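You operate a simulated robot arm through the tools that you are given. There is no shell and no other tool. Be economical: measure what you need, move in short steps, check, and stop when the job is done.

You are at the controls of a simulated two-armed robot. One attempt, no reset.

## Task
Check the lamps and the emergency stop, then stand the green sign out.
Fine: one press of lamp test; push the stop in, twist it out, reset, start the pump again; sign on the desk. Set down upright: green sign. Where these are worked on the way, their far stop is far enough and under half their travel is too little: emergency stop.

It is judged by the outcome, as a careful person would: the job done as asked, and still so three seconds after it is handed in. It fails if anything else is knocked over, pushed out of place, dropped, spilled or broken.

## Robot
Two 7-joint arms with two-finger parallel grippers on one trunk, on a base that drives. Base frame: it is fixed to the floor where the robot stands at the start and does not move with it; the origin is under the middle of the robot, x ahead of it, y to its left, z up. Units: mm, degrees, N and s.
The left shoulder is at the start at [50, 161, 1198], the right one opposite. With the tool pointing down near the work surface each hand reaches from about 100 to 520 mm from the robot's upright axis, wherever it stands, measured 20 degrees to its own side. Places, roughly: control switch [2900, 1200, 1300]; desk of the console [300, 600, 900]; direction switch [900, 0, 1100]; drive breaker [700, 300, 600]; drive start button [300, 300, 900]; drive stop button [400, 300, 900]; emergency stop [700, -200, 900]; emergency stop rim [700, -200, 900]; head switch [800, 100, 1000]; inside amps knob [500, 400, 900]; inside breaker [700, 200, 600]; inside volts knob [600, 300, 900]; inside weld switch [600, 100, 900]; lamp test button [800, 0, 900]; line jog button [400, 200, 900]; line pump start button [700, 300, 1000]. Payload 3.43 kg a hand.
Tool frame (each hand has its own): the origin (TCP) lies between the finger pads and is the grasp point; the fingertips stand 30 mm ahead of it; z points along the fingers, y is the line along which they close. The gripper opens to 94 mm. The fingers are 28 mm wide and 10 mm thick; the gripper's body (50 by 96 mm) begins 55 mm behind the TCP.
Orientation is told as [roll, pitch, yaw] about the base's x, y, z axes, in that order, counted from this pose: with the fingers straight down and closing along the base's y, the tool's x points along the base's -x, its y along +y and its z along -z.

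## Interface
- The arms move only by the tool drive_tool. It takes "left_plan", "right_plan" or both (then of equal length, played together; a hand with none holds still); each is a list of rows, each a list of 3 entries, a list of its own where there are three numbers: the turn, a rotation vector about the tool's x, y, z in degrees, then the shift along the tool's x, y, z in mm, then the finger opening in mm, from 0 to 94. In form: [[[ax, ay, az], [dx, dy, dz], fingers], ...]. A call has 1 to 12 rows; each row shifts and turns the commanded pose from where the row before left it, along the tool's axes as they then stand. Each row takes 0.2 s and may step no farther than 50 mm and 8.6 degrees from the row before; otherwise, or with a gripper value out of range, the whole call is refused. A pose out of reach is approached as far as the arm can. The call stops where the force on the tool passes 40 N (or 10 N more than at its start, if that is more) or the arm is blocked; 0.2 s more then pass. The fingers move at their own pace (about 45 mm/s each) and stop on an object; they squeeze with about 22 N. The grip force told is the motor's: it shows also when the fingers shut on nothing. Time passes only in rows, and 0.2 s behind the last, so rows that do not move let the fingers close. The reply holds the time, the measured pose of the TCP, the force on the tool along the base axes, the opening and the grip force, in the units named above and with some noise, with the torque about the TCP (base axes, N m) and any sound that the robot's microphone picked up.
- Cameras (640 x 400 px; columns grow to the right, rows downward): "scene" is now at [124.7, 24.8, 1321.6]; the picture's right is [0.29, -0.96, 0.00], its down [-0.52, -0.16, -0.84] and it looks along [0.80, 0.24, -0.54] (base axes); focal length 214 px, centre (320, 200). "left" rides on the left gripper at [76, -14, -102] in its tool frame; the picture's right is [0.18, 0.98, 0.00], its down [-0.75, 0.14, -0.64] and it looks along [-0.63, 0.12, 0.77] (tool axes); focal length 243 px, centre (320, 200). "right" rides on the right gripper at [76, 14, -102] in its tool frame; the picture's right is [-0.18, 0.98, 0.00], its down [-0.75, -0.14, -0.64] and it looks along [-0.63, -0.12, 0.77] (tool axes); focal length 243 px, centre (320, 200). There is no depth. A picture from a camera that has moved, and an enlarged one, comes with that camera's place and axes in the base frame and with its lens.
- get_image(camera): a new picture of that camera. No time passes.
- slide_trunk(by): slides the trunk up (or, below 0, down) by that many mm; the arms and the scene camera ride with it, the base frame stays. It gives what a move gives, with no picture.
- roll_base(legs): drives the robot by 1 to 6 legs, each [ahead, left, turn to the left] in mm, mm and degrees, along the robot's own axes; the way and the turn of a leg run together, so that a leg with both is an arc; at most 1500 mm and 180 degrees a leg. The arms and the cameras ride along, it lands a little off, and it stops where it bumps. It gives what a move gives.
- head_to(pan, tilt): turns the head with the scene camera to pan (to the left, within 80 degrees either way) and tilt (down, from -29 to 69), counted from straight ahead of the robot. It gives what a move gives.
- close_up(camera, box): a new picture of the part [left, top, right, bottom] of that camera's present view, enlarged. No time passes.
- job_done(): hands the job in; it is judged then, once.

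Work in short steps. Places have to be worked out from the pictures, the camera data and where the tool is seen: move nearer, look again, correct. Check each grasp and each placing, and mend what went wrong. You have 120 turns and 88 pictures in all, those below and enlarged ones among them. Open the grippers and draw the arms clear of the work before you hand the job in, unless the task says otherwise; then end with one line.

The tools are called after "Emit:" as a command line: name --argument value ..., lists and objects as JSON in quotes. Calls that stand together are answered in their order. drive_tool: Moves the arms, as the interface text tells. Its arguments: {"type":"object","properties":{"left_plan":{"type":"array","items":{"type":"array"}},"right_plan":{"type":"array","items":{"type":"array"}}},"required":[]} The other tools are called the same way: slide_trunk (by) slides the trunk up or down; roll_base (legs) drives the base; head_to (pan, tilt) turns the head that bears the scene camera; get_image (camera) takes a picture; close_up (camera, box) takes an enlarged picture of a part of a camera's view; job_done () hands the job in.

At the start:

```text
clock: 0.0
left_tool_pos: [421.0, 213.7, 1160.9]
left_orientation: [0.0, -0.1, 0.1]
left_wrist_force: [0.4, 0.3, -0.1]
left_wrist_torque: [0.02, -0.02, 0.01]
left_width: 93.7
left_grasp_force: 0.1
right_tool_pos: [324.6, -122.5, 1221.3]
right_orientation: [0.0, 0.0, 0.0]
right_wrist_force: [-0.9, 0.2, -0.8]
right_wrist_torque: [0.02, 0.03, -0.01]
right_width: 94.1
right_grasp_force: 0.1
trunk travel left (down, up): [-225.0, 42.0]
robot x, y, heading: [1.4, -3.0, -0.1]
head pan, tilt: [16.9, 32.9]
```

scene: 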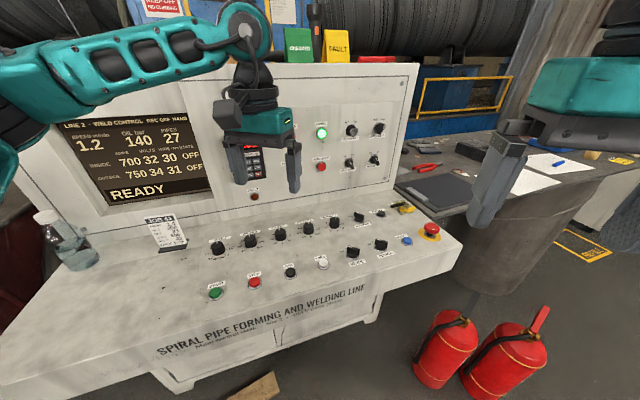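
right: 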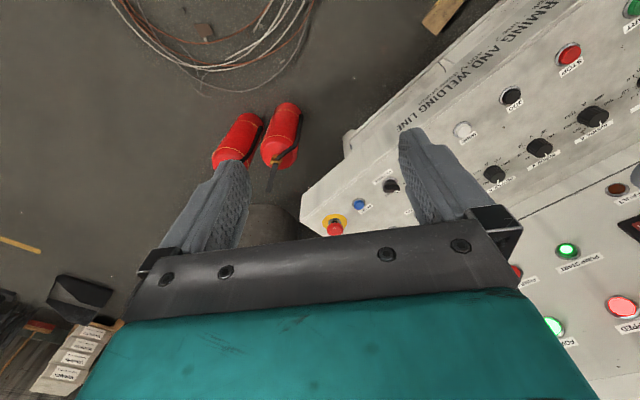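
left: 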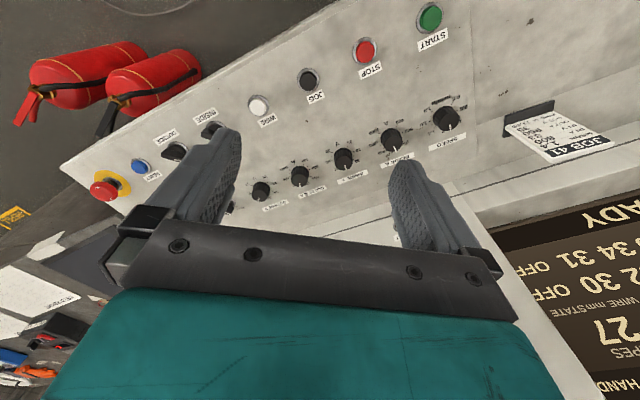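

The overview shows the console with the stop at right, and a green sign on top. I take enlarged views to read the labels.

Emit:
close_up --camera "scene" --box '[300, 170, 460, 270]'

Emit:
close_up --camera "scene" --box '[240, 10, 420, 200]'

```text
4.00 times, centred on (380, 220) of scene
camera zoom: at [124.7, 24.8, 1321.6], right [0.29, -0.96, 0.0], down [-0.52, -0.16, -0.84], along [0.8, 0.24, -0.54], focal length 858 px, centre (80, 120)
```

zoom: 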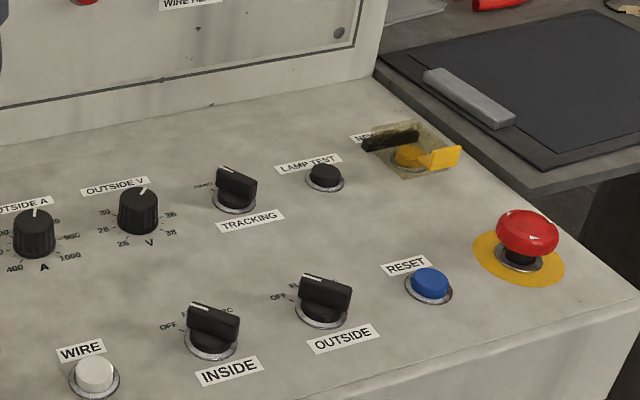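

```text
2.11 times, centred on (330, 105) of scene
camera zoom: at [124.7, 24.8, 1321.6], right [0.29, -0.96, 0.0], down [-0.52, -0.16, -0.84], along [0.8, 0.24, -0.54], focal length 452 px, centre (299, 400)
```

zoom: 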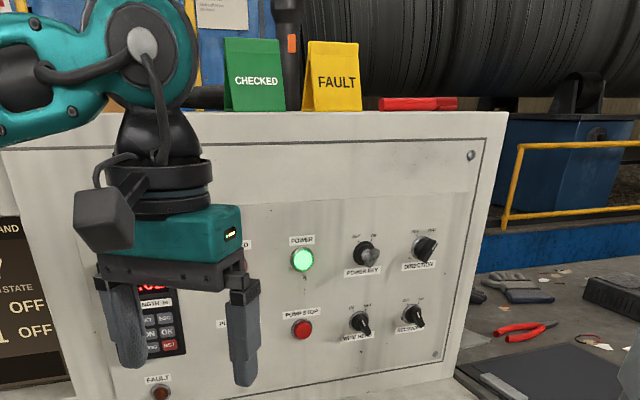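

The console faces about 35° to my left; the stop is near [675,-153,917], reset near [645,-91,878]. I turn to face the console and shift right so the right hand can reach this group.

Emit:
roll_base --legs '[[0, 0, 35], [0, -300, 0]]'

Emit:
head_to --pan -10 --tilt 38

Emit:
get_image --camera "scene"

Emit:
get_image --camera "right"

```text
clock: 4.9
left_tool_pos: [396.4, 164.7, 1161.5]
left_orientation: [0.1, 0.0, 34.5]
left_wrist_force: [0.8, 0.3, -0.7]
left_wrist_torque: [0.02, 0.0, 0.03]
left_width: 94.1
left_grasp_force: 0.2
right_tool_pos: [509.5, -167.8, 1221.6]
right_orientation: [0.0, 0.0, 34.4]
right_wrist_force: [0.0, -0.9, 0.6]
right_wrist_torque: [-0.01, 0.0, -0.02]
right_width: 94.2
right_grasp_force: 0.2
trunk travel left (down, up): [-225.0, 42.0]
robot x, y, heading: [167.5, -248.8, 34.6]
head pan, tilt: [16.9, 32.9]
```

```text
clock: 5.8
left_tool_pos: [397.4, 164.6, 1162.0]
left_orientation: [0.0, 0.0, 34.5]
left_wrist_force: [0.1, -0.6, -0.2]
left_wrist_torque: [0.01, 0.01, -0.02]
left_width: 93.9
left_grasp_force: 0.1
right_tool_pos: [507.7, -167.6, 1221.5]
right_orientation: [0.0, 0.0, 34.4]
right_wrist_force: [0.0, 0.7, -0.2]
right_wrist_torque: [0.0, 0.01, -0.02]
right_width: 94.1
right_grasp_force: 0.1
trunk travel left (down, up): [-225.0, 42.0]
robot x, y, heading: [170.5, -250.1, 34.3]
head pan, tilt: [-10.0, 38.0]
```

```text
82 pictures are left
camera scene: at [282.2, -192.7, 1313.8], right [0.41, -0.91, 0.0], down [-0.56, -0.26, -0.79], along [0.72, 0.33, -0.62], focal length 214 px, centre (320, 200)
```

scene: 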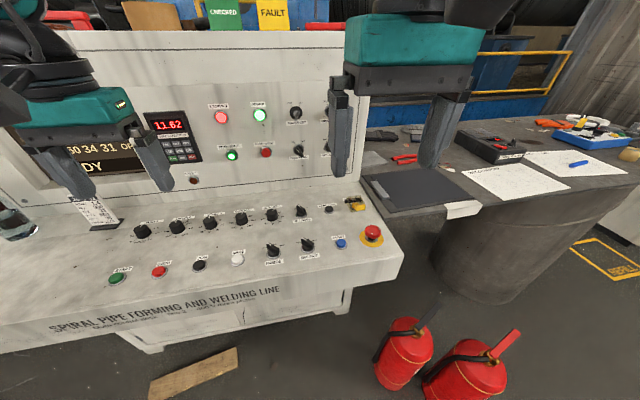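

```text
81 pictures are left
camera right: at [437.9, -198.6, 1325.1], right [-0.4, 0.91, 0.0], down [0.7, 0.31, 0.64], along [0.59, 0.26, -0.77], focal length 243 px, centre (320, 200)
```

right: 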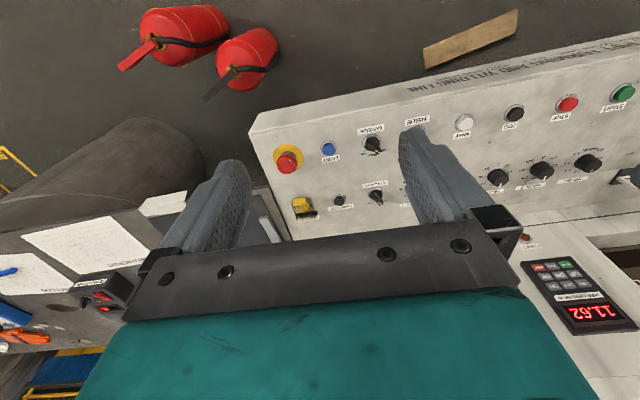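

From two views: stop ≈[700,-153,898], lamp test ≈[772,-2,865], reset ≈[652,-85,870]. They are a bit far, so I drive ahead in a small step and look down at clearance.

Emit:
roll_base --legs '[[80, 0, 1.5]]'

Emit:
head_to --pan 0 --tilt 69

Emit:
get_image --camera "scene"

```text
clock: 6.9
left_tool_pos: [453.6, 216.2, 1161.7]
left_orientation: [0.0, 0.0, 35.9]
left_wrist_force: [0.1, -0.9, 0.8]
left_wrist_torque: [-0.02, 0.02, 0.01]
left_width: 94.4
left_grasp_force: 0.0
right_tool_pos: [571.1, -114.2, 1221.6]
right_orientation: [0.0, 0.0, 35.8]
right_wrist_force: [0.4, 0.6, -0.8]
right_wrist_torque: [0.0, 0.05, 0.0]
right_width: 94.0
right_grasp_force: 0.1
trunk travel left (down, up): [-225.0, 42.0]
robot x, y, heading: [234.5, -203.1, 35.9]
head pan, tilt: [-10.0, 38.0]
```

```text
clock: 7.8
left_tool_pos: [452.6, 215.0, 1161.9]
left_orientation: [0.0, -0.1, 35.8]
left_wrist_force: [-0.3, -1.2, -0.4]
left_wrist_torque: [-0.01, 0.01, 0.01]
left_width: 94.2
left_grasp_force: 0.0
right_tool_pos: [571.6, -114.8, 1220.9]
right_orientation: [0.0, 0.1, 35.9]
right_wrist_force: [0.8, -1.0, -0.3]
right_wrist_torque: [-0.02, 0.01, -0.01]
right_width: 94.0
right_grasp_force: 0.0
trunk travel left (down, up): [-225.0, 42.0]
robot x, y, heading: [232.6, -206.4, 35.7]
head pan, tilt: [0.0, 68.8]
```

```text
80 pictures are left
camera scene: at [312.3, -150.0, 1274.7], right [0.59, -0.81, 0.0], down [-0.76, -0.55, -0.36], along [0.29, 0.21, -0.93], focal length 214 px, centre (320, 200)
```

scene: 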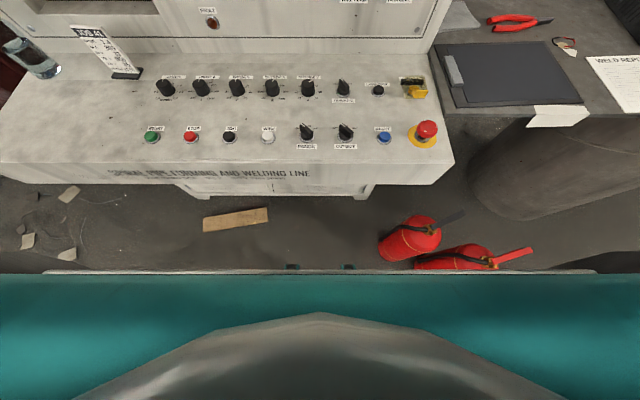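

The body's front reaches at most ~150 mm ahead, extinguishers start ~230 mm ahead and 300 mm right. I edge ahead 60 and left 40, which keeps clear and brings lamp test within reach.

Emit:
roll_base --legs '[[0, 40, 0], [60, 0, 0]]'

Emit:
head_to --pan -20 --tilt 50

Emit:
get_image --camera "right"

Emit:
get_image --camera "scene"

```text
clock: 9.4
left_tool_pos: [477.1, 283.5, 1162.0]
left_orientation: [0.0, 0.0, 36.0]
left_wrist_force: [0.4, 0.1, 0.3]
left_wrist_torque: [-0.03, 0.01, 0.02]
left_width: 93.8
left_grasp_force: 0.0
right_tool_pos: [594.5, -45.8, 1221.2]
right_orientation: [0.0, 0.1, 35.9]
right_wrist_force: [0.3, 0.7, -0.1]
right_wrist_torque: [0.01, 0.02, 0.0]
right_width: 93.9
right_grasp_force: 0.1
trunk travel left (down, up): [-225.0, 42.0]
robot x, y, heading: [262.2, -139.1, 36.0]
head pan, tilt: [0.0, 68.8]
```

```text
clock: 10.2
left_tool_pos: [475.1, 282.4, 1161.8]
left_orientation: [-0.1, -0.2, 36.0]
left_wrist_force: [0.4, -0.3, -0.1]
left_wrist_torque: [0.0, -0.05, 0.01]
left_width: 93.9
left_grasp_force: 0.0
right_tool_pos: [595.5, -46.3, 1220.9]
right_orientation: [-0.1, 0.0, 36.0]
right_wrist_force: [-0.8, 0.1, -0.6]
right_wrist_torque: [-0.01, 0.01, 0.01]
right_width: 94.1
right_grasp_force: 0.1
trunk travel left (down, up): [-225.0, 42.0]
robot x, y, heading: [262.6, -136.1, 35.8]
head pan, tilt: [-20.0, 50.0]
```

```text
79 pictures are left
camera right: at [525.5, -79.4, 1325.2], right [-0.43, 0.9, 0.0], down [0.69, 0.33, 0.64], along [0.58, 0.27, -0.77], focal length 243 px, centre (320, 200)
```

right: 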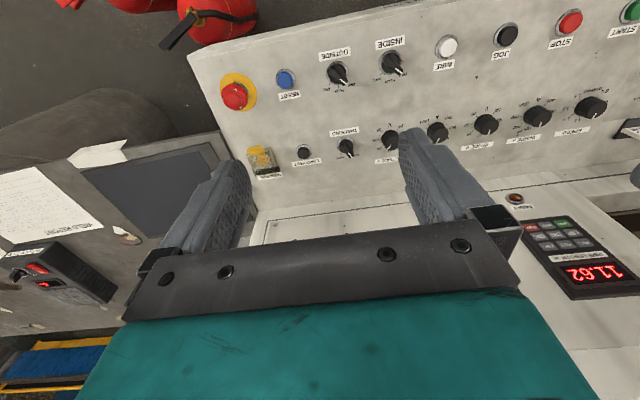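

```text
78 pictures are left
camera scene: at [366.1, -94.1, 1296.6], right [0.27, -0.96, 0.0], down [-0.74, -0.21, -0.64], along [0.62, 0.18, -0.77], focal length 214 px, centre (320, 200)
```

scene: 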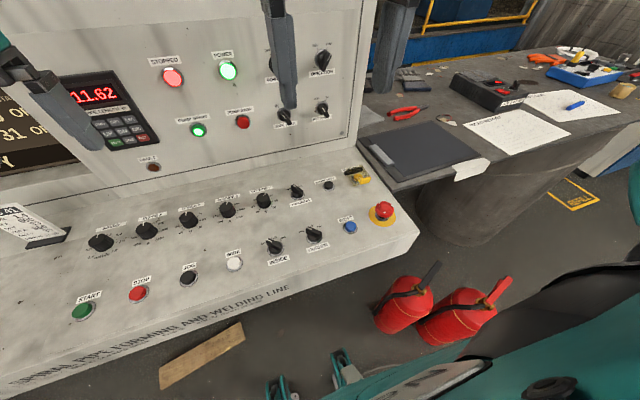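

Lamp test now estimated near [764,-4,870]. I close the right fingers and move the hand above it, tips staying ~100 mm over the desk.

Emit:
drive_tool --right_plan '[[[0, 0, 0], [-23, -9.3, 31.6], 0], [[0, 0, 0], [-23, -9.3, 31.6], 0], [[0, 0, 0], [-23, -9.3, 31.6], 0], [[0, 0, 0], [-23, -9.3, 31.6], 0], [[0, 0, 0], [-23, -9.3, 31.6], 0], [[0, 0, 0], [-23, -9.3, 31.6], 0], [[0, 0, 0], [-23, -9.3, 31.6], 0]]'

Emit:
get_image --camera "right"

Emit:
get_image --camera "scene"

```text
clock: 11.8
left_tool_pos: [477.7, 283.0, 1162.2]
left_orientation: [0.0, -0.1, 36.0]
left_wrist_force: [0.0, -0.2, -0.6]
left_wrist_torque: [0.0, -0.03, -0.01]
left_width: 93.9
left_grasp_force: 0.0
right_tool_pos: [764.2, -1.2, 998.4]
right_orientation: [0.0, 0.0, 35.8]
right_wrist_force: [-0.3, -0.4, 0.2]
right_wrist_torque: [0.0, 0.04, -0.02]
right_width: 0.0
right_grasp_force: 22.5
trunk travel left (down, up): [-225.0, 42.0]
robot x, y, heading: [264.8, -134.6, 35.9]
head pan, tilt: [-20.0, 50.0]
```

```text
77 pictures are left
camera right: at [694.4, -34.7, 1101.4], right [-0.43, 0.9, 0.0], down [0.69, 0.33, 0.64], along [0.58, 0.27, -0.77], focal length 243 px, centre (320, 200)
```

right: 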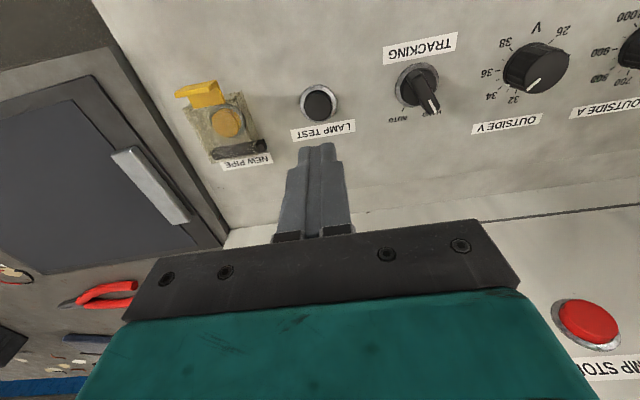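

```text
76 pictures are left
camera scene: at [366.5, -94.1, 1296.6], right [0.27, -0.96, 0.0], down [-0.74, -0.21, -0.64], along [0.62, 0.18, -0.77], focal length 214 px, centre (320, 200)
```

scene: 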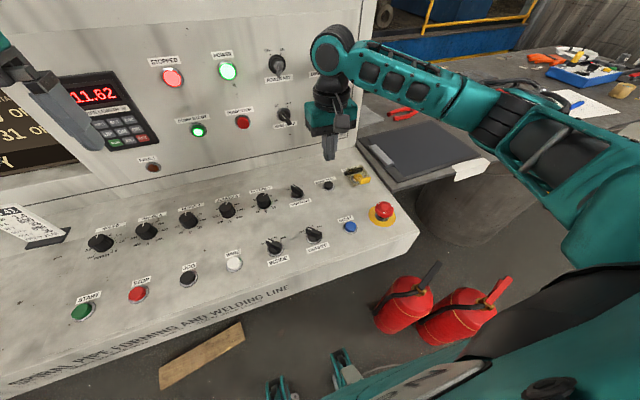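

The fingers hang nearly over the button; ray gives [761,-5] with top near z≈877. I correct and descend most of the way, then look again.

Emit:
drive_tool --right_plan '[[[0, 0, 0], [4.8, -1.5, 20], 0], [[0, 0, 0], [0, 0, 30], 0], [[0, 0, 0], [0, 0, 20], 0]]'

Emit:
get_image --camera "right"

Emit:
close_up --camera "scene" --box '[290, 140, 400, 230]'

```text
clock: 12.7
left_tool_pos: [477.7, 282.7, 1161.1]
left_orientation: [0.0, 0.0, 35.9]
left_wrist_force: [0.4, -0.3, 0.0]
left_wrist_torque: [-0.02, -0.02, 0.0]
left_width: 94.0
left_grasp_force: 0.1
right_tool_pos: [759.3, -8.6, 928.9]
right_orientation: [0.1, -0.1, 35.9]
right_wrist_force: [1.2, -1.0, 0.8]
right_wrist_torque: [0.02, 0.0, 0.07]
right_width: 0.1
right_grasp_force: 21.8
trunk travel left (down, up): [-225.0, 42.0]
robot x, y, heading: [258.6, -138.8, 35.9]
head pan, tilt: [-20.0, 50.0]
```

```text
75 pictures are left
camera right: at [690.6, -41.2, 1032.5], right [-0.43, 0.9, 0.0], down [0.69, 0.33, 0.64], along [0.58, 0.28, -0.77], focal length 243 px, centre (320, 200)
```

right: 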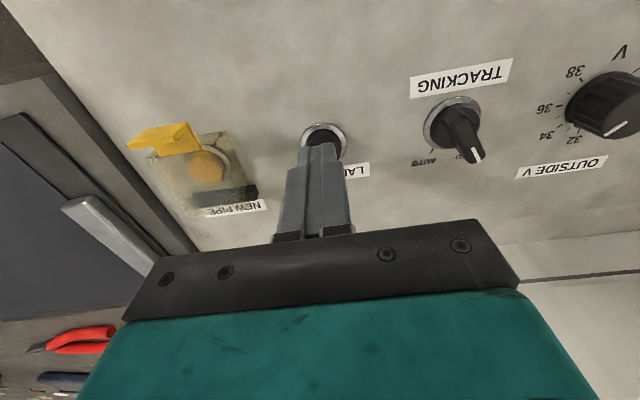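

```text
4.44 times, centred on (345, 185) of scene
camera zoom: at [366.1, -94.2, 1296.7], right [0.27, -0.96, 0.0], down [-0.74, -0.21, -0.64], along [0.62, 0.18, -0.77], focal length 953 px, centre (209, 267)
```

zoom: 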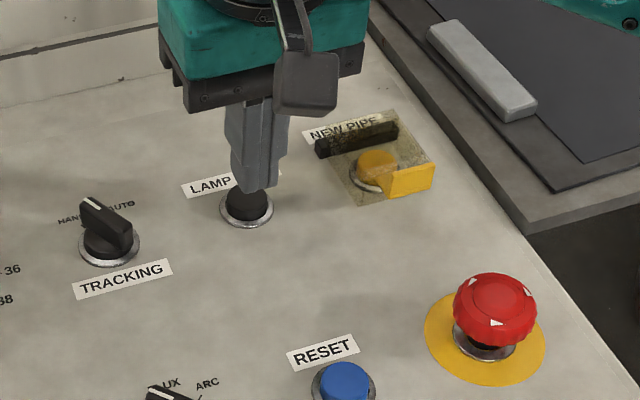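

Tip is ~3 mm off to one side and ~20 mm above the cap. I correct and go down gently.

Emit:
drive_tool --right_plan '[[[0, 0, 0], [-0.5, 3, 8], 0], [[0, 0, 0], [0, 0, 8], 0]]'

Emit:
close_up --camera "scene" --box '[310, 160, 350, 200]'

```text
clock: 13.2
left_tool_pos: [476.6, 282.9, 1161.7]
left_orientation: [0.0, -0.1, 35.9]
left_wrist_force: [0.0, 0.0, -0.1]
left_wrist_torque: [0.01, -0.03, 0.0]
left_width: 94.0
left_grasp_force: 0.0
right_tool_pos: [758.6, -7.1, 915.3]
right_orientation: [0.1, 0.0, 35.9]
right_wrist_force: [0.1, 0.4, -0.3]
right_wrist_torque: [-0.03, 0.03, -0.02]
right_width: 0.0
right_grasp_force: 21.9
trunk travel left (down, up): [-225.0, 42.0]
robot x, y, heading: [259.1, -134.9, 36.0]
head pan, tilt: [-20.0, 50.0]
```

```text
10.00 times, centred on (330, 180) of scene
camera zoom: at [366.1, -94.2, 1296.7], right [0.27, -0.96, 0.0], down [-0.74, -0.21, -0.64], along [0.62, 0.18, -0.77], focal length 2145 px, centre (220, 400)
```

zoom: 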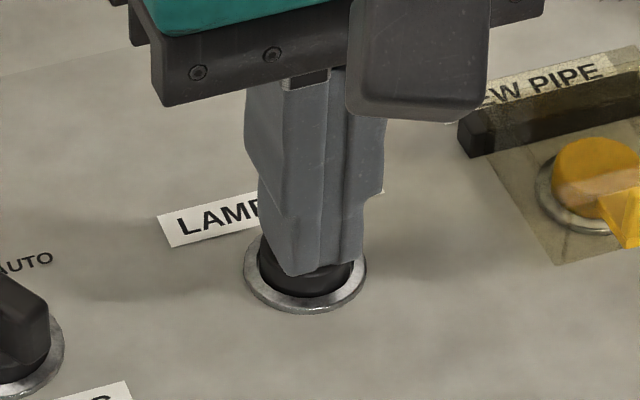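

Tip is centred over the cap. Now I press downward in small steps.

Emit:
drive_tool --right_plan '[[[0, 0, 0], [0, 0, 3], 0], [[0, 0, 0], [0, 0, 3], 0], [[0, 0, 0], [0, 0, 3], 0]]'

Emit:
get_image --camera "scene"

```text
clock: 14.1
left_tool_pos: [475.6, 283.3, 1162.9]
left_orientation: [0.1, -0.1, 36.0]
left_wrist_force: [0.4, 0.3, -0.1]
left_wrist_torque: [-0.03, 0.0, 0.01]
left_width: 94.2
left_grasp_force: 0.1
right_tool_pos: [759.4, -6.8, 907.6]
right_orientation: [-0.1, -0.3, 35.9]
right_wrist_force: [2.1, -3.0, 13.1]
right_wrist_torque: [-0.06, -0.08, 0.04]
right_width: 0.0
right_grasp_force: 22.4
trunk travel left (down, up): [-225.0, 42.0]
robot x, y, heading: [255.8, -137.4, 35.9]
head pan, tilt: [-20.0, 50.0]
heard: click
```

```text
72 pictures are left
camera scene: at [365.3, -94.8, 1297.0], right [0.27, -0.96, 0.0], down [-0.74, -0.21, -0.64], along [0.62, 0.18, -0.77], focal length 214 px, centre (320, 200)
```

scene: 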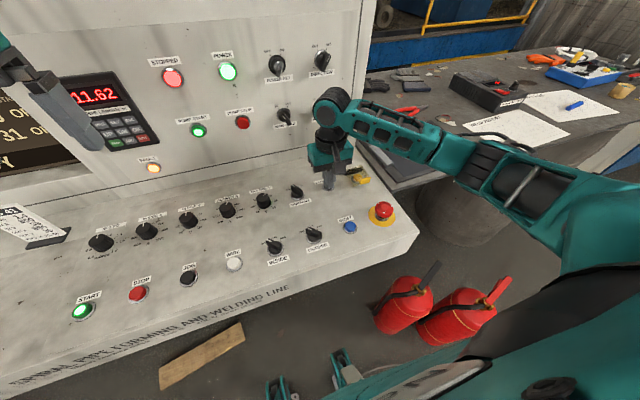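

Clicked, and fault/start lamps lit up in the test. I lift off straight, then move above the emergency stop at ≈[700,-153,905].

Emit:
drive_tool --right_plan '[[[0, 0, 0], [0, 0, -40], 0], [[0, 0, 0], [0, 0, -40], 0], [[0, 0, 0], [0, 0, -30], 0], [[0, 0, 0], [33.4, -20.9, 0], 0], [[0, 0, 0], [33.4, -20.9, 0], 0], [[0, 0, 0], [33.4, -20.9, 0], 0], [[0, 0, 0], [33.4, -20.9, 0], 0], [[0, 0, 0], [0, 0, 0], 0]]'

Emit:
get_image --camera "right"

Emit:
get_image --camera "scene"

```text
clock: 15.8
left_tool_pos: [476.3, 282.4, 1162.5]
left_orientation: [0.0, 0.1, 36.0]
left_wrist_force: [-1.0, -0.1, -0.1]
left_wrist_torque: [-0.04, 0.01, -0.03]
left_width: 94.2
left_grasp_force: 0.1
right_tool_pos: [700.6, -151.7, 1015.7]
right_orientation: [-0.1, 0.0, 36.0]
right_wrist_force: [0.7, 0.2, -0.7]
right_wrist_torque: [-0.03, -0.01, 0.0]
right_width: 0.1
right_grasp_force: 22.3
trunk travel left (down, up): [-225.0, 42.0]
robot x, y, heading: [260.4, -140.5, 35.9]
head pan, tilt: [-20.0, 50.0]
```

```text
71 pictures are left
camera right: at [631.2, -183.9, 1119.0], right [-0.43, 0.9, 0.0], down [0.69, 0.33, 0.64], along [0.58, 0.27, -0.77], focal length 243 px, centre (320, 200)
```

right: 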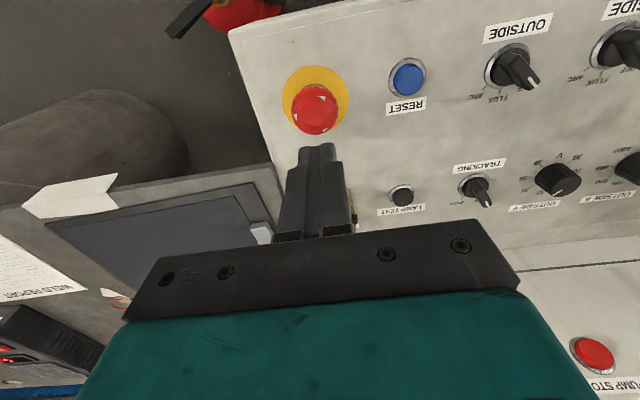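

```text
70 pictures are left
camera scene: at [366.2, -93.8, 1296.6], right [0.27, -0.96, 0.0], down [-0.74, -0.21, -0.64], along [0.62, 0.18, -0.77], focal length 214 px, centre (320, 200)
```

scene: 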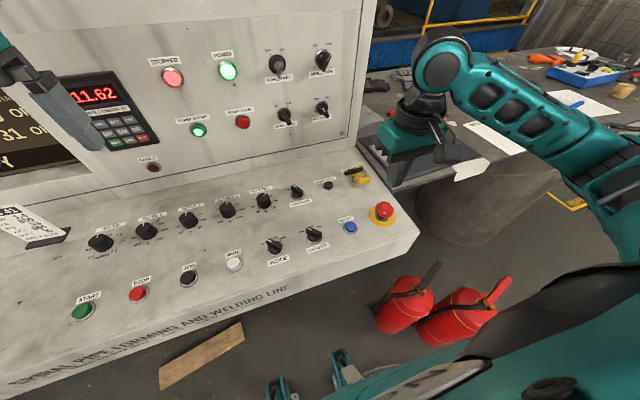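

Head centre computes to ≈[700,-156]. I take a close look at the arrows on the head before pushing.

Emit:
close_up --camera "right" --box '[270, 60, 366, 140]'

Emit:
drive_tool --right_plan '[[[0, 0, 0], [2.4, -2.5, 25], 0], [[0, 0, 0], [0, 0, 25], 0]]'

Emit:
get_image --camera "right"

Emit:
close_up --camera "scene" --box '[350, 170, 430, 230]'

```text
5.00 times, centred on (318, 100) of right
camera zoom: at [631.2, -183.9, 1119.0], right [-0.43, 0.9, 0.0], down [0.69, 0.33, 0.64], along [0.58, 0.27, -0.77], focal length 1213 px, centre (330, 700)
```

zoom: 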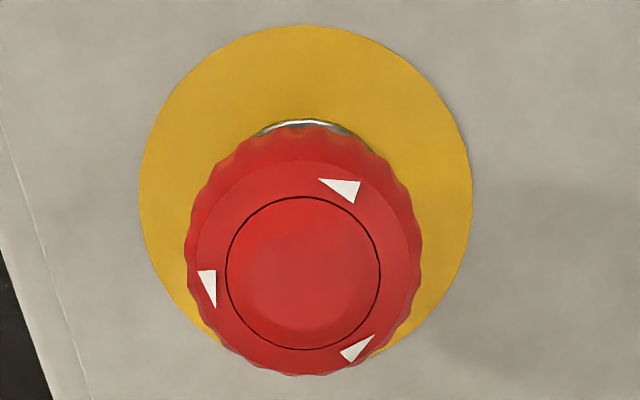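

```text
clock: 16.4
left_tool_pos: [477.2, 281.8, 1161.7]
left_orientation: [0.0, -0.1, 35.9]
left_wrist_force: [-0.1, -0.2, 0.3]
left_wrist_torque: [0.01, 0.02, 0.0]
left_width: 94.1
left_grasp_force: 0.1
right_tool_pos: [701.4, -153.9, 965.0]
right_orientation: [0.1, -0.1, 35.9]
right_wrist_force: [0.4, 0.1, 0.4]
right_wrist_torque: [0.0, 0.0, -0.02]
right_width: 0.1
right_grasp_force: 22.0
trunk travel left (down, up): [-225.0, 42.0]
robot x, y, heading: [259.3, -136.8, 36.0]
head pan, tilt: [-20.0, 50.0]
```

```text
68 pictures are left
camera right: at [631.7, -186.9, 1068.8], right [-0.43, 0.9, 0.0], down [0.69, 0.33, 0.64], along [0.58, 0.27, -0.77], focal length 243 px, centre (320, 200)
```

right: 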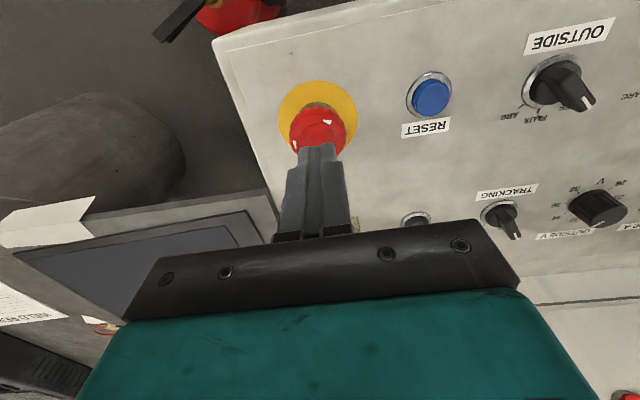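

```text
6.67 times, centred on (390, 200) of scene
camera zoom: at [366.2, -94.2, 1296.7], right [0.27, -0.96, 0.0], down [-0.74, -0.21, -0.64], along [0.62, 0.18, -0.77], focal length 1430 px, centre (-147, 200)
```

zoom: 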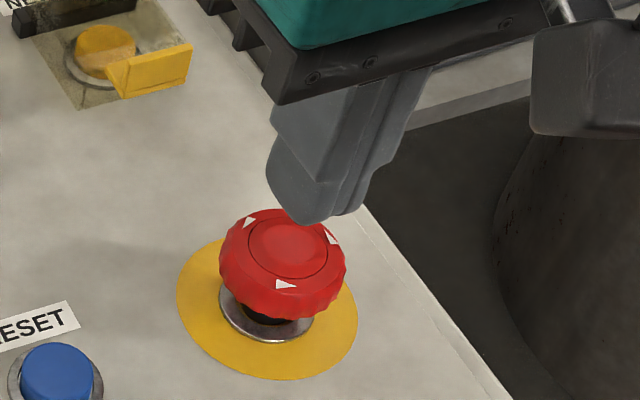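

Arrows point counter-clockwise seen from above. The hand is aligned within a few mm; I shift 4 mm back and push straight down in small steps.

Emit:
drive_tool --right_plan '[[[0, 0, 0], [4, -0.7, 14], 0], [[0, 0, 0], [0, 0, 4], 0], [[0, 0, 0], [0, 0, 4], 0], [[0, 0, 0], [0, 0, 3], 0], [[0, 0, 0], [0, 0, 3], 0]]'

Emit:
close_up --camera "scene" --box '[350, 170, 430, 230]'

```text
clock: 17.6
left_tool_pos: [475.9, 282.2, 1162.2]
left_orientation: [-0.1, -0.1, 36.0]
left_wrist_force: [-0.2, 0.3, 0.4]
left_wrist_torque: [0.03, 0.0, -0.02]
left_width: 94.1
left_grasp_force: 0.0
right_tool_pos: [696.2, -157.4, 937.7]
right_orientation: [0.0, 0.1, 35.8]
right_wrist_force: [-0.7, 0.2, 1.2]
right_wrist_torque: [-0.02, 0.0, -0.02]
right_width: 0.0
right_grasp_force: 21.9
trunk travel left (down, up): [-225.0, 42.0]
robot x, y, heading: [261.2, -136.9, 36.0]
head pan, tilt: [-20.0, 50.0]
```

```text
6.67 times, centred on (390, 200) of scene
camera zoom: at [366.0, -94.3, 1296.7], right [0.27, -0.96, 0.0], down [-0.74, -0.21, -0.64], along [0.62, 0.18, -0.77], focal length 1430 px, centre (-147, 200)
```

zoom: 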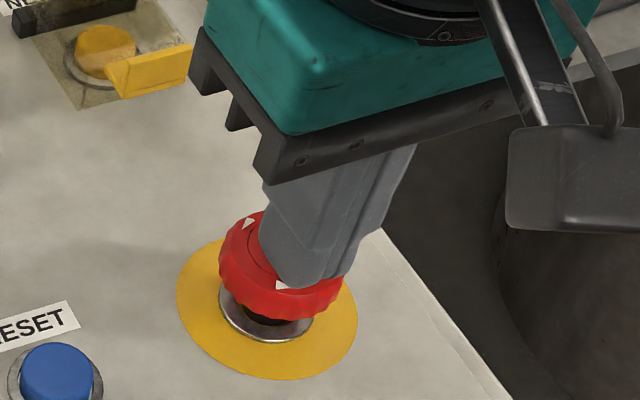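

Just at contact height (force ~1 N). I nudge 2.5 mm left and keep pushing.

Emit:
drive_tool --right_plan '[[[0, 0, 0], [0, 2.5, -2], 0], [[0, 0, 0], [0, 0, 4], 0], [[0, 0, 0], [0, 0, 3], 0], [[0, 0, 0], [0, 0, 3], 0], [[0, 0, 0], [0, 0, 3], 0]]'

Emit:
get_image --camera "scene"

```text
clock: 18.9
left_tool_pos: [475.8, 282.2, 1163.3]
left_orientation: [0.0, -0.3, 36.1]
left_wrist_force: [0.1, -0.6, -0.5]
left_wrist_torque: [0.0, 0.0, 0.03]
left_width: 93.7
left_grasp_force: 0.1
right_tool_pos: [695.1, -156.7, 931.0]
right_orientation: [-0.1, -0.5, 35.9]
right_wrist_force: [2.5, -3.2, 32.2]
right_wrist_torque: [-0.04, -0.15, 0.19]
right_width: 0.0
right_grasp_force: 22.4
trunk travel left (down, up): [-225.0, 42.0]
robot x, y, heading: [260.5, -133.5, 35.9]
head pan, tilt: [-20.0, 50.0]
heard: click
```

```text
65 pictures are left
camera scene: at [364.1, -94.5, 1297.4], right [0.27, -0.96, 0.0], down [-0.74, -0.21, -0.64], along [0.62, 0.18, -0.76], focal length 214 px, centre (320, 200)
```

scene: 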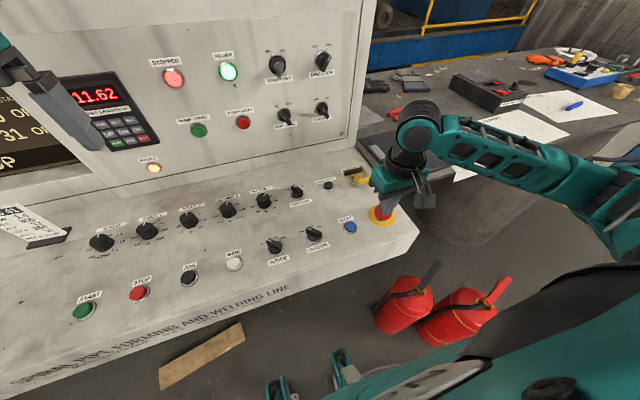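

Click heard, fault lamp on and pump lamp out: the stop tripped. I press a touch further to the end, then rise and open the fingers.

Emit:
drive_tool --right_plan '[[[0, 0, 0], [0, 0, 3], 0], [[0, 0, 0], [0, 0, 2], 0]]'

Emit:
drive_tool --right_plan '[[[0, 0, 0], [0, 0, -35], 0], [[0, 0, 0], [0, 0, -35], 70], [[0, 0, 0], [0, 0, 0], 70], [[0, 0, 0], [0, 0, 0], 70], [[0, 0, 0], [0, 0, 0], 70]]'

Emit:
get_image --camera "right"

Emit:
close_up --camera "scene" --box '[350, 170, 430, 230]'

```text
clock: 19.2
left_tool_pos: [474.9, 282.5, 1163.4]
left_orientation: [-0.2, -0.2, 36.0]
left_wrist_force: [0.4, -0.1, -1.0]
left_wrist_torque: [0.03, -0.02, 0.01]
left_width: 94.1
left_grasp_force: 0.1
right_tool_pos: [694.4, -157.0, 930.9]
right_orientation: [0.0, -0.8, 36.0]
right_wrist_force: [-9.1, -5.3, 27.7]
right_wrist_torque: [-0.11, 0.24, -0.07]
right_width: 0.1
right_grasp_force: 22.0
trunk travel left (down, up): [-225.0, 42.0]
robot x, y, heading: [259.8, -134.7, 36.1]
head pan, tilt: [-20.0, 50.0]
stopped in row 1 (right hand): the force on the tool passed its limit at 45 N (the readings are from after the stop); the commanded pose is now the measured one
```

```text
clock: 20.4
left_tool_pos: [476.8, 283.6, 1161.8]
left_orientation: [0.1, -0.2, 36.0]
left_wrist_force: [0.0, -0.6, 0.3]
left_wrist_torque: [0.01, 0.0, -0.02]
left_width: 93.9
left_grasp_force: 0.0
right_tool_pos: [696.8, -155.2, 999.2]
right_orientation: [-0.1, -0.5, 35.9]
right_wrist_force: [0.1, -0.4, 0.4]
right_wrist_torque: [0.0, -0.04, -0.01]
right_width: 70.1
right_grasp_force: 0.2
trunk travel left (down, up): [-225.0, 42.0]
robot x, y, heading: [257.6, -137.8, 36.1]
head pan, tilt: [-20.0, 50.0]
```

```text
64 pictures are left
camera right: at [627.5, -188.4, 1101.3], right [-0.43, 0.9, 0.0], down [0.69, 0.32, 0.65], along [0.59, 0.28, -0.76], focal length 243 px, centre (320, 200)
```

right: 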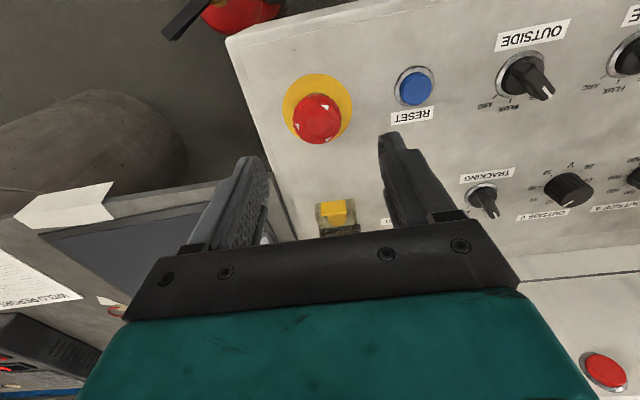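

```text
6.67 times, centred on (390, 200) of scene
camera zoom: at [366.1, -94.3, 1296.6], right [0.27, -0.96, 0.0], down [-0.74, -0.21, -0.64], along [0.62, 0.18, -0.77], focal length 1430 px, centre (-147, 200)
```

zoom: 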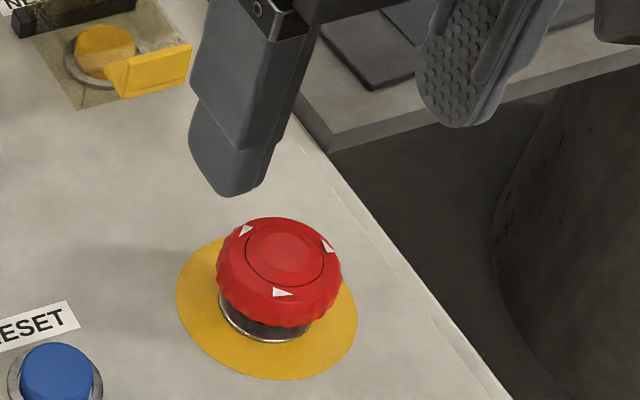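

The head sits latched lower. I go down around it with open fingers (tips to about z≈882).

Emit:
drive_tool --right_plan '[[[0, 0, 0], [-2, 0, 40], 70], [[0, 0, 0], [0, 0, 30], 70], [[0, 0, 0], [0, 0, 16], 70]]'

Emit:
get_image --camera "right"

Emit:
close_up --camera "scene" --box '[350, 170, 430, 230]'

```text
clock: 21.2
left_tool_pos: [477.5, 282.8, 1161.8]
left_orientation: [-0.1, -0.1, 36.0]
left_wrist_force: [0.3, 0.4, 0.0]
left_wrist_torque: [0.02, 0.03, 0.01]
left_width: 93.8
left_grasp_force: 0.1
right_tool_pos: [698.5, -153.6, 910.0]
right_orientation: [0.0, -0.6, 35.9]
right_wrist_force: [-0.1, 0.6, -0.3]
right_wrist_torque: [-0.03, 0.02, -0.04]
right_width: 70.2
right_grasp_force: 0.1
trunk travel left (down, up): [-225.0, 42.0]
robot x, y, heading: [259.5, -139.7, 35.7]
head pan, tilt: [-20.0, 50.0]
```

```text
62 pictures are left
camera right: at [629.3, -186.8, 1013.1], right [-0.43, 0.9, 0.0], down [0.69, 0.32, 0.65], along [0.59, 0.28, -0.76], focal length 243 px, centre (320, 200)
```

right: 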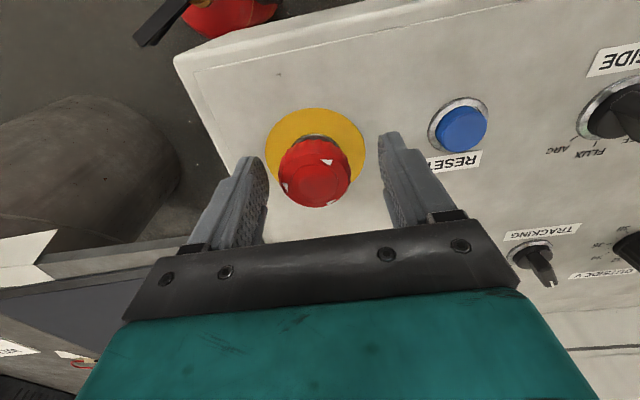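

```text
6.67 times, centred on (390, 200) of scene
camera zoom: at [366.2, -94.3, 1296.7], right [0.27, -0.96, 0.0], down [-0.74, -0.21, -0.64], along [0.62, 0.18, -0.77], focal length 1430 px, centre (-147, 200)
```

zoom: 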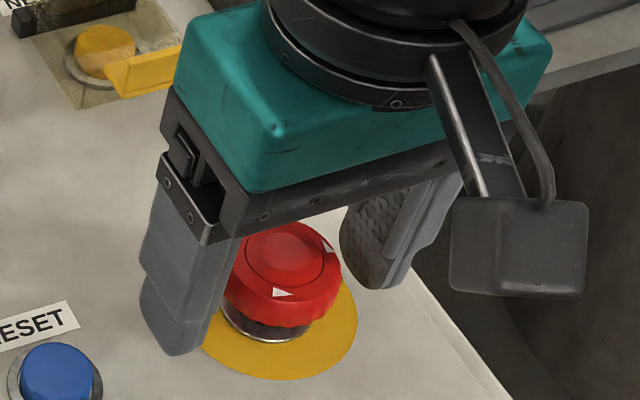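

Fingers straddle the head; it is ~4 mm further forward and ~2 mm right. I correct and close.

Emit:
drive_tool --right_plan '[[[0, 0, 0], [-4, -2, 1], 70], [[0, 0, 0], [0, 0, 0], 20], [[0, 0, 0], [0, 0, 0], 20], [[0, 0, 0], [0, 0, 0], 20], [[0, 0, 0], [0, 0, 0], 20]]'

Emit:
get_image --camera "right"

```text
clock: 22.4
left_tool_pos: [478.0, 281.0, 1161.7]
left_orientation: [0.0, -0.1, 36.0]
left_wrist_force: [-0.5, -1.1, -0.6]
left_wrist_torque: [0.02, -0.02, 0.03]
left_width: 94.0
left_grasp_force: 0.1
right_tool_pos: [703.9, -154.9, 908.5]
right_orientation: [-0.2, -0.5, 35.8]
right_wrist_force: [8.0, -12.3, 0.6]
right_wrist_torque: [-0.39, -0.09, -0.05]
right_width: 41.1
right_grasp_force: 45.4
trunk travel left (down, up): [-225.0, 42.0]
robot x, y, heading: [262.0, -136.2, 36.1]
head pan, tilt: [-20.0, 50.0]
```

```text
60 pictures are left
camera right: at [634.1, -187.4, 1012.8], right [-0.42, 0.91, 0.0], down [0.69, 0.32, 0.65], along [0.59, 0.28, -0.76], focal length 243 px, centre (320, 200)
```

right: 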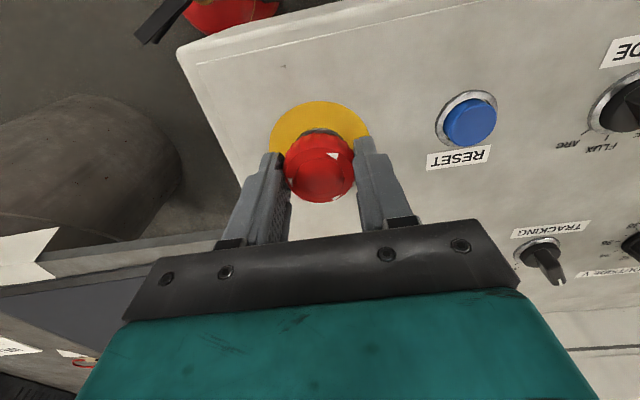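

Gripped at 41 mm with a side load toward the right; I ease 2 mm that way and twist counter-clockwise.

Emit:
drive_tool --right_plan '[[[0, 0, 0], [0, -2, 0], 20], [[0, 0, -8], [0, 0, 0], 20], [[0, 0, -8], [0, 0, 0], 20], [[0, 0, -8], [0, 0, 0], 20]]'

```text
clock: 23.4
left_tool_pos: [476.2, 281.3, 1161.3]
left_orientation: [0.0, 0.0, 36.1]
left_wrist_force: [-0.6, -0.5, -1.2]
left_wrist_torque: [0.02, 0.02, 0.02]
left_width: 94.0
left_grasp_force: 0.0
right_tool_pos: [704.9, -154.6, 911.9]
right_orientation: [-0.1, -0.4, 59.9]
right_wrist_force: [3.3, -4.4, -3.1]
right_wrist_torque: [-0.07, 0.03, -0.75]
right_width: 41.4
right_grasp_force: 44.8
trunk travel left (down, up): [-225.0, 42.0]
robot x, y, heading: [263.0, -134.6, 35.9]
head pan, tilt: [-20.0, 50.0]
```

It turns with a -0.75 N m resisting torque. I keep twisting.

Emit:
drive_tool --right_plan '[[[0, 0, -8], [0, 0, 0], 20], [[0, 0, -8], [0, 0, 0], 20], [[0, 0, -8], [0, 0, 0], 20]]'

Emit:
get_image --camera "scene"

```text
clock: 24.2
left_tool_pos: [477.5, 282.4, 1161.6]
left_orientation: [0.0, -0.1, 36.0]
left_wrist_force: [0.4, -1.3, 1.1]
left_wrist_torque: [0.02, -0.02, -0.02]
left_width: 94.0
left_grasp_force: 0.0
right_tool_pos: [706.0, -155.1, 911.1]
right_orientation: [-0.4, -0.4, 84.0]
right_wrist_force: [2.1, -1.1, 1.2]
right_wrist_torque: [0.08, 0.02, -0.68]
right_width: 40.8
right_grasp_force: 45.3
trunk travel left (down, up): [-225.0, 42.0]
robot x, y, heading: [259.4, -138.3, 35.9]
head pan, tilt: [-20.0, 50.0]
```

```text
59 pictures are left
camera scene: at [366.3, -94.3, 1296.7], right [0.27, -0.96, 0.0], down [-0.74, -0.21, -0.64], along [0.62, 0.18, -0.77], focal length 214 px, centre (320, 200)
```

scene: 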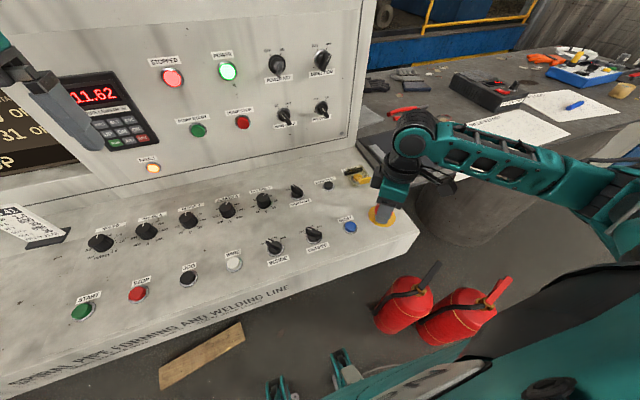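

No click yet after 48°. I check the head's arrows to see whether it turned or slipped.

Emit:
close_up --camera "right" --box '[260, 80, 380, 220]'

```text
2.86 times, centred on (320, 150) of right
camera zoom: at [682.5, -229.4, 1013.7], right [-0.96, 0.29, 0.0], down [0.21, 0.73, 0.65], along [0.19, 0.62, -0.76], focal length 693 px, centre (320, 343)
```

zoom: 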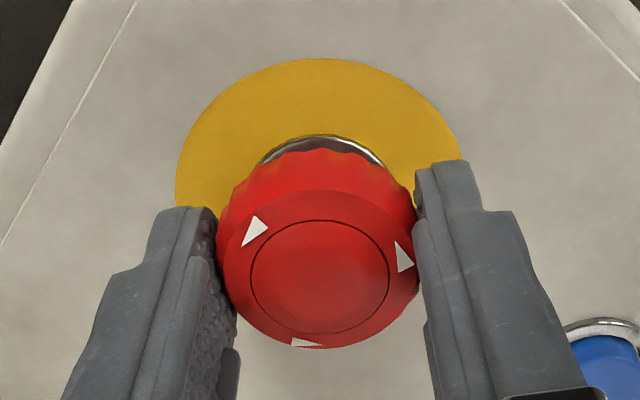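

The arrows show that the head slipped back or stayed in place in the fingers. I open, to see whether the head is still latched.

Emit:
drive_tool --right_plan '[[[0, 0, 0], [0, 0, 0], 70], [[0, 0, 0], [0, 0, 0], 70], [[0, 0, 0], [0, 0, -40], 70], [[0, 0, 0], [0, 0, -20], 70]]'

Emit:
close_up --camera "scene" --box '[350, 170, 430, 230]'

```text
clock: 25.2
left_tool_pos: [476.2, 283.7, 1163.1]
left_orientation: [0.0, -0.1, 36.0]
left_wrist_force: [-0.9, 0.0, -0.3]
left_wrist_torque: [0.0, -0.02, -0.05]
left_width: 94.0
left_grasp_force: 0.1
right_tool_pos: [704.5, -156.2, 970.0]
right_orientation: [-0.4, -0.3, 83.9]
right_wrist_force: [-0.5, 0.1, 0.0]
right_wrist_torque: [-0.06, -0.01, -0.01]
right_width: 70.0
right_grasp_force: 0.0
trunk travel left (down, up): [-225.0, 42.0]
robot x, y, heading: [259.7, -139.0, 36.1]
head pan, tilt: [-20.0, 50.0]
```

```text
6.67 times, centred on (390, 200) of scene
camera zoom: at [366.1, -94.2, 1296.6], right [0.27, -0.96, 0.0], down [-0.74, -0.21, -0.64], along [0.62, 0.18, -0.77], focal length 1430 px, centre (-147, 200)
```

zoom: 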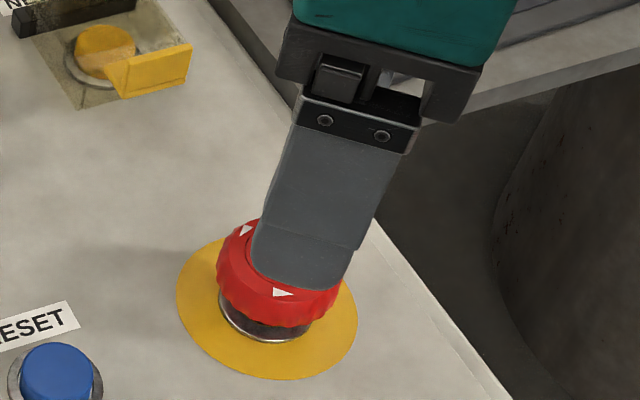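

Still latched and unturned, so the fingers slipped. I turn the hand back, go lower around the rim, and will grip fully and twist slower.

Emit:
drive_tool --right_plan '[[[0, 0, 8], [0, 0, 0], 70], [[0, 0, 8], [0, 0, 0], 70], [[0, 0, 8], [0, 0, 0], 70], [[0, 0, 8], [0, 0, 0], 70], [[0, 0, 8], [0, 0, 0], 70], [[0, 0, 8], [0, 0, 0], 70], [[0, 0, 8], [0, 0, 0], 70], [[0, 0, 0], [0, 0, 0], 70]]'

Emit:
drive_tool --right_plan '[[[0, 0, 0], [0, 0, 35], 70], [[0, 0, 0], [0, 0, 32], 70], [[0, 0, 0], [0, 0, 0], 0], [[0, 0, 0], [0, 0, 0], 0], [[0, 0, 0], [0, 0, 0], 0], [[0, 0, 0], [0, 0, 0], 0]]'

```text
clock: 27.0
left_tool_pos: [476.6, 282.2, 1162.1]
left_orientation: [0.0, -0.1, 36.0]
left_wrist_force: [-1.0, 0.0, 0.8]
left_wrist_torque: [0.0, 0.01, -0.02]
left_width: 94.1
left_grasp_force: 0.1
right_tool_pos: [704.8, -156.0, 970.6]
right_orientation: [0.1, -0.5, 27.7]
right_wrist_force: [-0.3, 1.0, -0.2]
right_wrist_torque: [-0.04, 0.01, 0.04]
right_width: 70.2
right_grasp_force: 0.1
trunk travel left (down, up): [-225.0, 42.0]
robot x, y, heading: [263.6, -133.1, 35.8]
head pan, tilt: [-20.0, 50.0]
```

```text
clock: 28.4
left_tool_pos: [477.1, 282.6, 1162.2]
left_orientation: [0.0, -0.1, 36.1]
left_wrist_force: [-0.6, -0.4, 0.4]
left_wrist_torque: [-0.02, -0.02, 0.01]
left_width: 93.9
left_grasp_force: 0.0
right_tool_pos: [705.4, -155.0, 904.6]
right_orientation: [0.1, -0.5, 27.8]
right_wrist_force: [1.5, -0.9, -1.6]
right_wrist_torque: [0.06, -0.22, -0.03]
right_width: 41.1
right_grasp_force: 44.7
trunk travel left (down, up): [-225.0, 42.0]
robot x, y, heading: [258.6, -138.5, 35.8]
head pan, tilt: [-20.0, 50.0]
```

Grip is centred with almost no side force. I twist slowly, 4° per row.

Emit:
drive_tool --right_plan '[[[0, 0, -4], [0, 0, 0], 0], [[0, 0, -4], [0, 0, 0], 0], [[0, 0, -4], [0, 0, 0], 0], [[0, 0, -4], [0, 0, 0], 0]]'

Emit:
close_up --camera "right" --box '[260, 80, 380, 220]'

```text
clock: 29.4
left_tool_pos: [475.9, 283.1, 1162.1]
left_orientation: [0.0, -0.1, 36.0]
left_wrist_force: [1.3, 0.3, -0.2]
left_wrist_torque: [-0.02, 0.0, -0.03]
left_width: 94.2
left_grasp_force: 0.0
right_tool_pos: [704.5, -154.0, 902.5]
right_orientation: [-0.1, -0.4, 44.1]
right_wrist_force: [-1.5, 3.7, 0.7]
right_wrist_torque: [-0.02, -0.08, -0.41]
right_width: 41.1
right_grasp_force: 45.0
trunk travel left (down, up): [-225.0, 42.0]
robot x, y, heading: [261.4, -137.9, 36.0]
head pan, tilt: [-20.0, 50.0]
```

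```text
2.86 times, centred on (320, 150) of right
camera zoom: at [640.2, -197.2, 1006.0], right [-0.55, 0.83, 0.0], down [0.64, 0.42, 0.65], along [0.54, 0.36, -0.76], focal length 693 px, centre (320, 343)
```

zoom: 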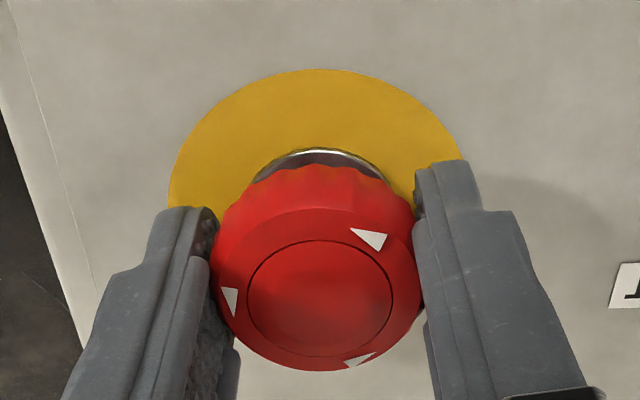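

The head again stayed put while the fingers slid. I try the other direction for comparison, gripped the same way.

Emit:
drive_tool --right_plan '[[[0, 0, 5], [0, 0, 0], 0], [[0, 0, 5], [0, 0, 0], 0], [[0, 0, 5], [0, 0, 0], 0], [[0, 0, 5], [0, 0, 0], 0], [[0, 0, 5], [0, 0, 0], 0]]'

Emit:
close_up --camera "right" --box '[260, 80, 380, 220]'

```text
clock: 30.6
left_tool_pos: [476.3, 282.8, 1162.0]
left_orientation: [0.0, 0.1, 36.0]
left_wrist_force: [-1.3, 0.9, 0.5]
left_wrist_torque: [0.0, 0.0, 0.0]
left_width: 94.0
left_grasp_force: 0.2
right_tool_pos: [705.1, -154.4, 902.5]
right_orientation: [0.1, -0.5, 18.9]
right_wrist_force: [-1.1, 6.6, -2.6]
right_wrist_torque: [0.01, 0.03, -0.02]
right_width: 40.9
right_grasp_force: 44.8
trunk travel left (down, up): [-225.0, 42.0]
robot x, y, heading: [259.1, -138.1, 36.0]
head pan, tilt: [-20.0, 50.0]
```

```text
2.86 times, centred on (320, 150) of right
camera zoom: at [628.2, -165.6, 1006.2], right [-0.14, 0.99, 0.0], down [0.75, 0.11, 0.65], along [0.64, 0.1, -0.76], focal length 693 px, centre (320, 343)
```

zoom: 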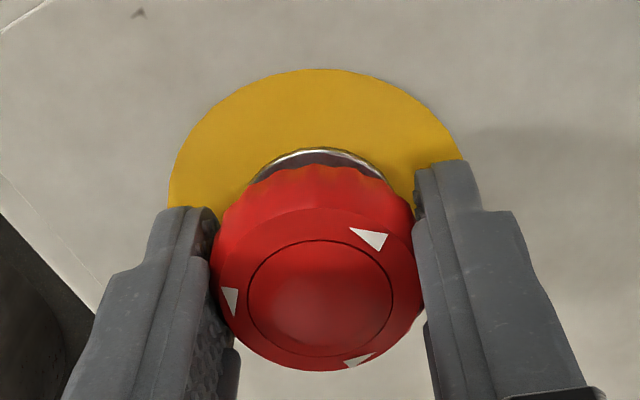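

The arrows kept their place relative to the fingers: the head does turn clockwise (25° so far, low torque). I continue clockwise.

Emit:
drive_tool --right_plan '[[[0, 0, 5], [0, 0, 0], 0], [[0, 0, 5], [0, 0, 0], 0], [[0, 0, 5], [0, 0, 0], 0], [[0, 0, 5], [0, 0, 0], 0]]'

Emit:
close_up --camera "right" --box '[260, 80, 380, 220]'

```text
clock: 31.6
left_tool_pos: [476.4, 284.5, 1162.4]
left_orientation: [-0.2, 0.0, 36.0]
left_wrist_force: [0.4, 0.3, -0.3]
left_wrist_torque: [-0.02, -0.02, -0.02]
left_width: 94.1
left_grasp_force: 0.0
right_tool_pos: [705.7, -154.5, 903.3]
right_orientation: [0.4, -0.5, -1.2]
right_wrist_force: [4.3, 11.1, 4.6]
right_wrist_torque: [-0.16, 0.04, 0.14]
right_width: 40.9
right_grasp_force: 45.1
trunk travel left (down, up): [-225.0, 42.0]
robot x, y, heading: [260.5, -136.5, 36.0]
head pan, tilt: [-20.0, 50.0]
```

```text
2.86 times, centred on (320, 150) of right
camera zoom: at [628.8, -138.8, 1006.6], right [0.2, 0.98, 0.01], down [0.74, -0.16, 0.65], along [0.64, -0.13, -0.76], focal length 693 px, centre (320, 343)
```

zoom: 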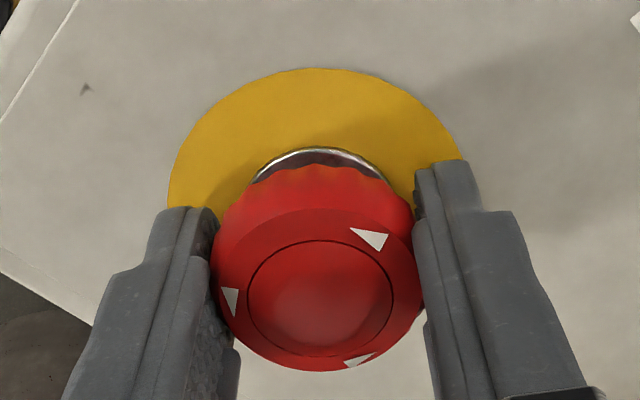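

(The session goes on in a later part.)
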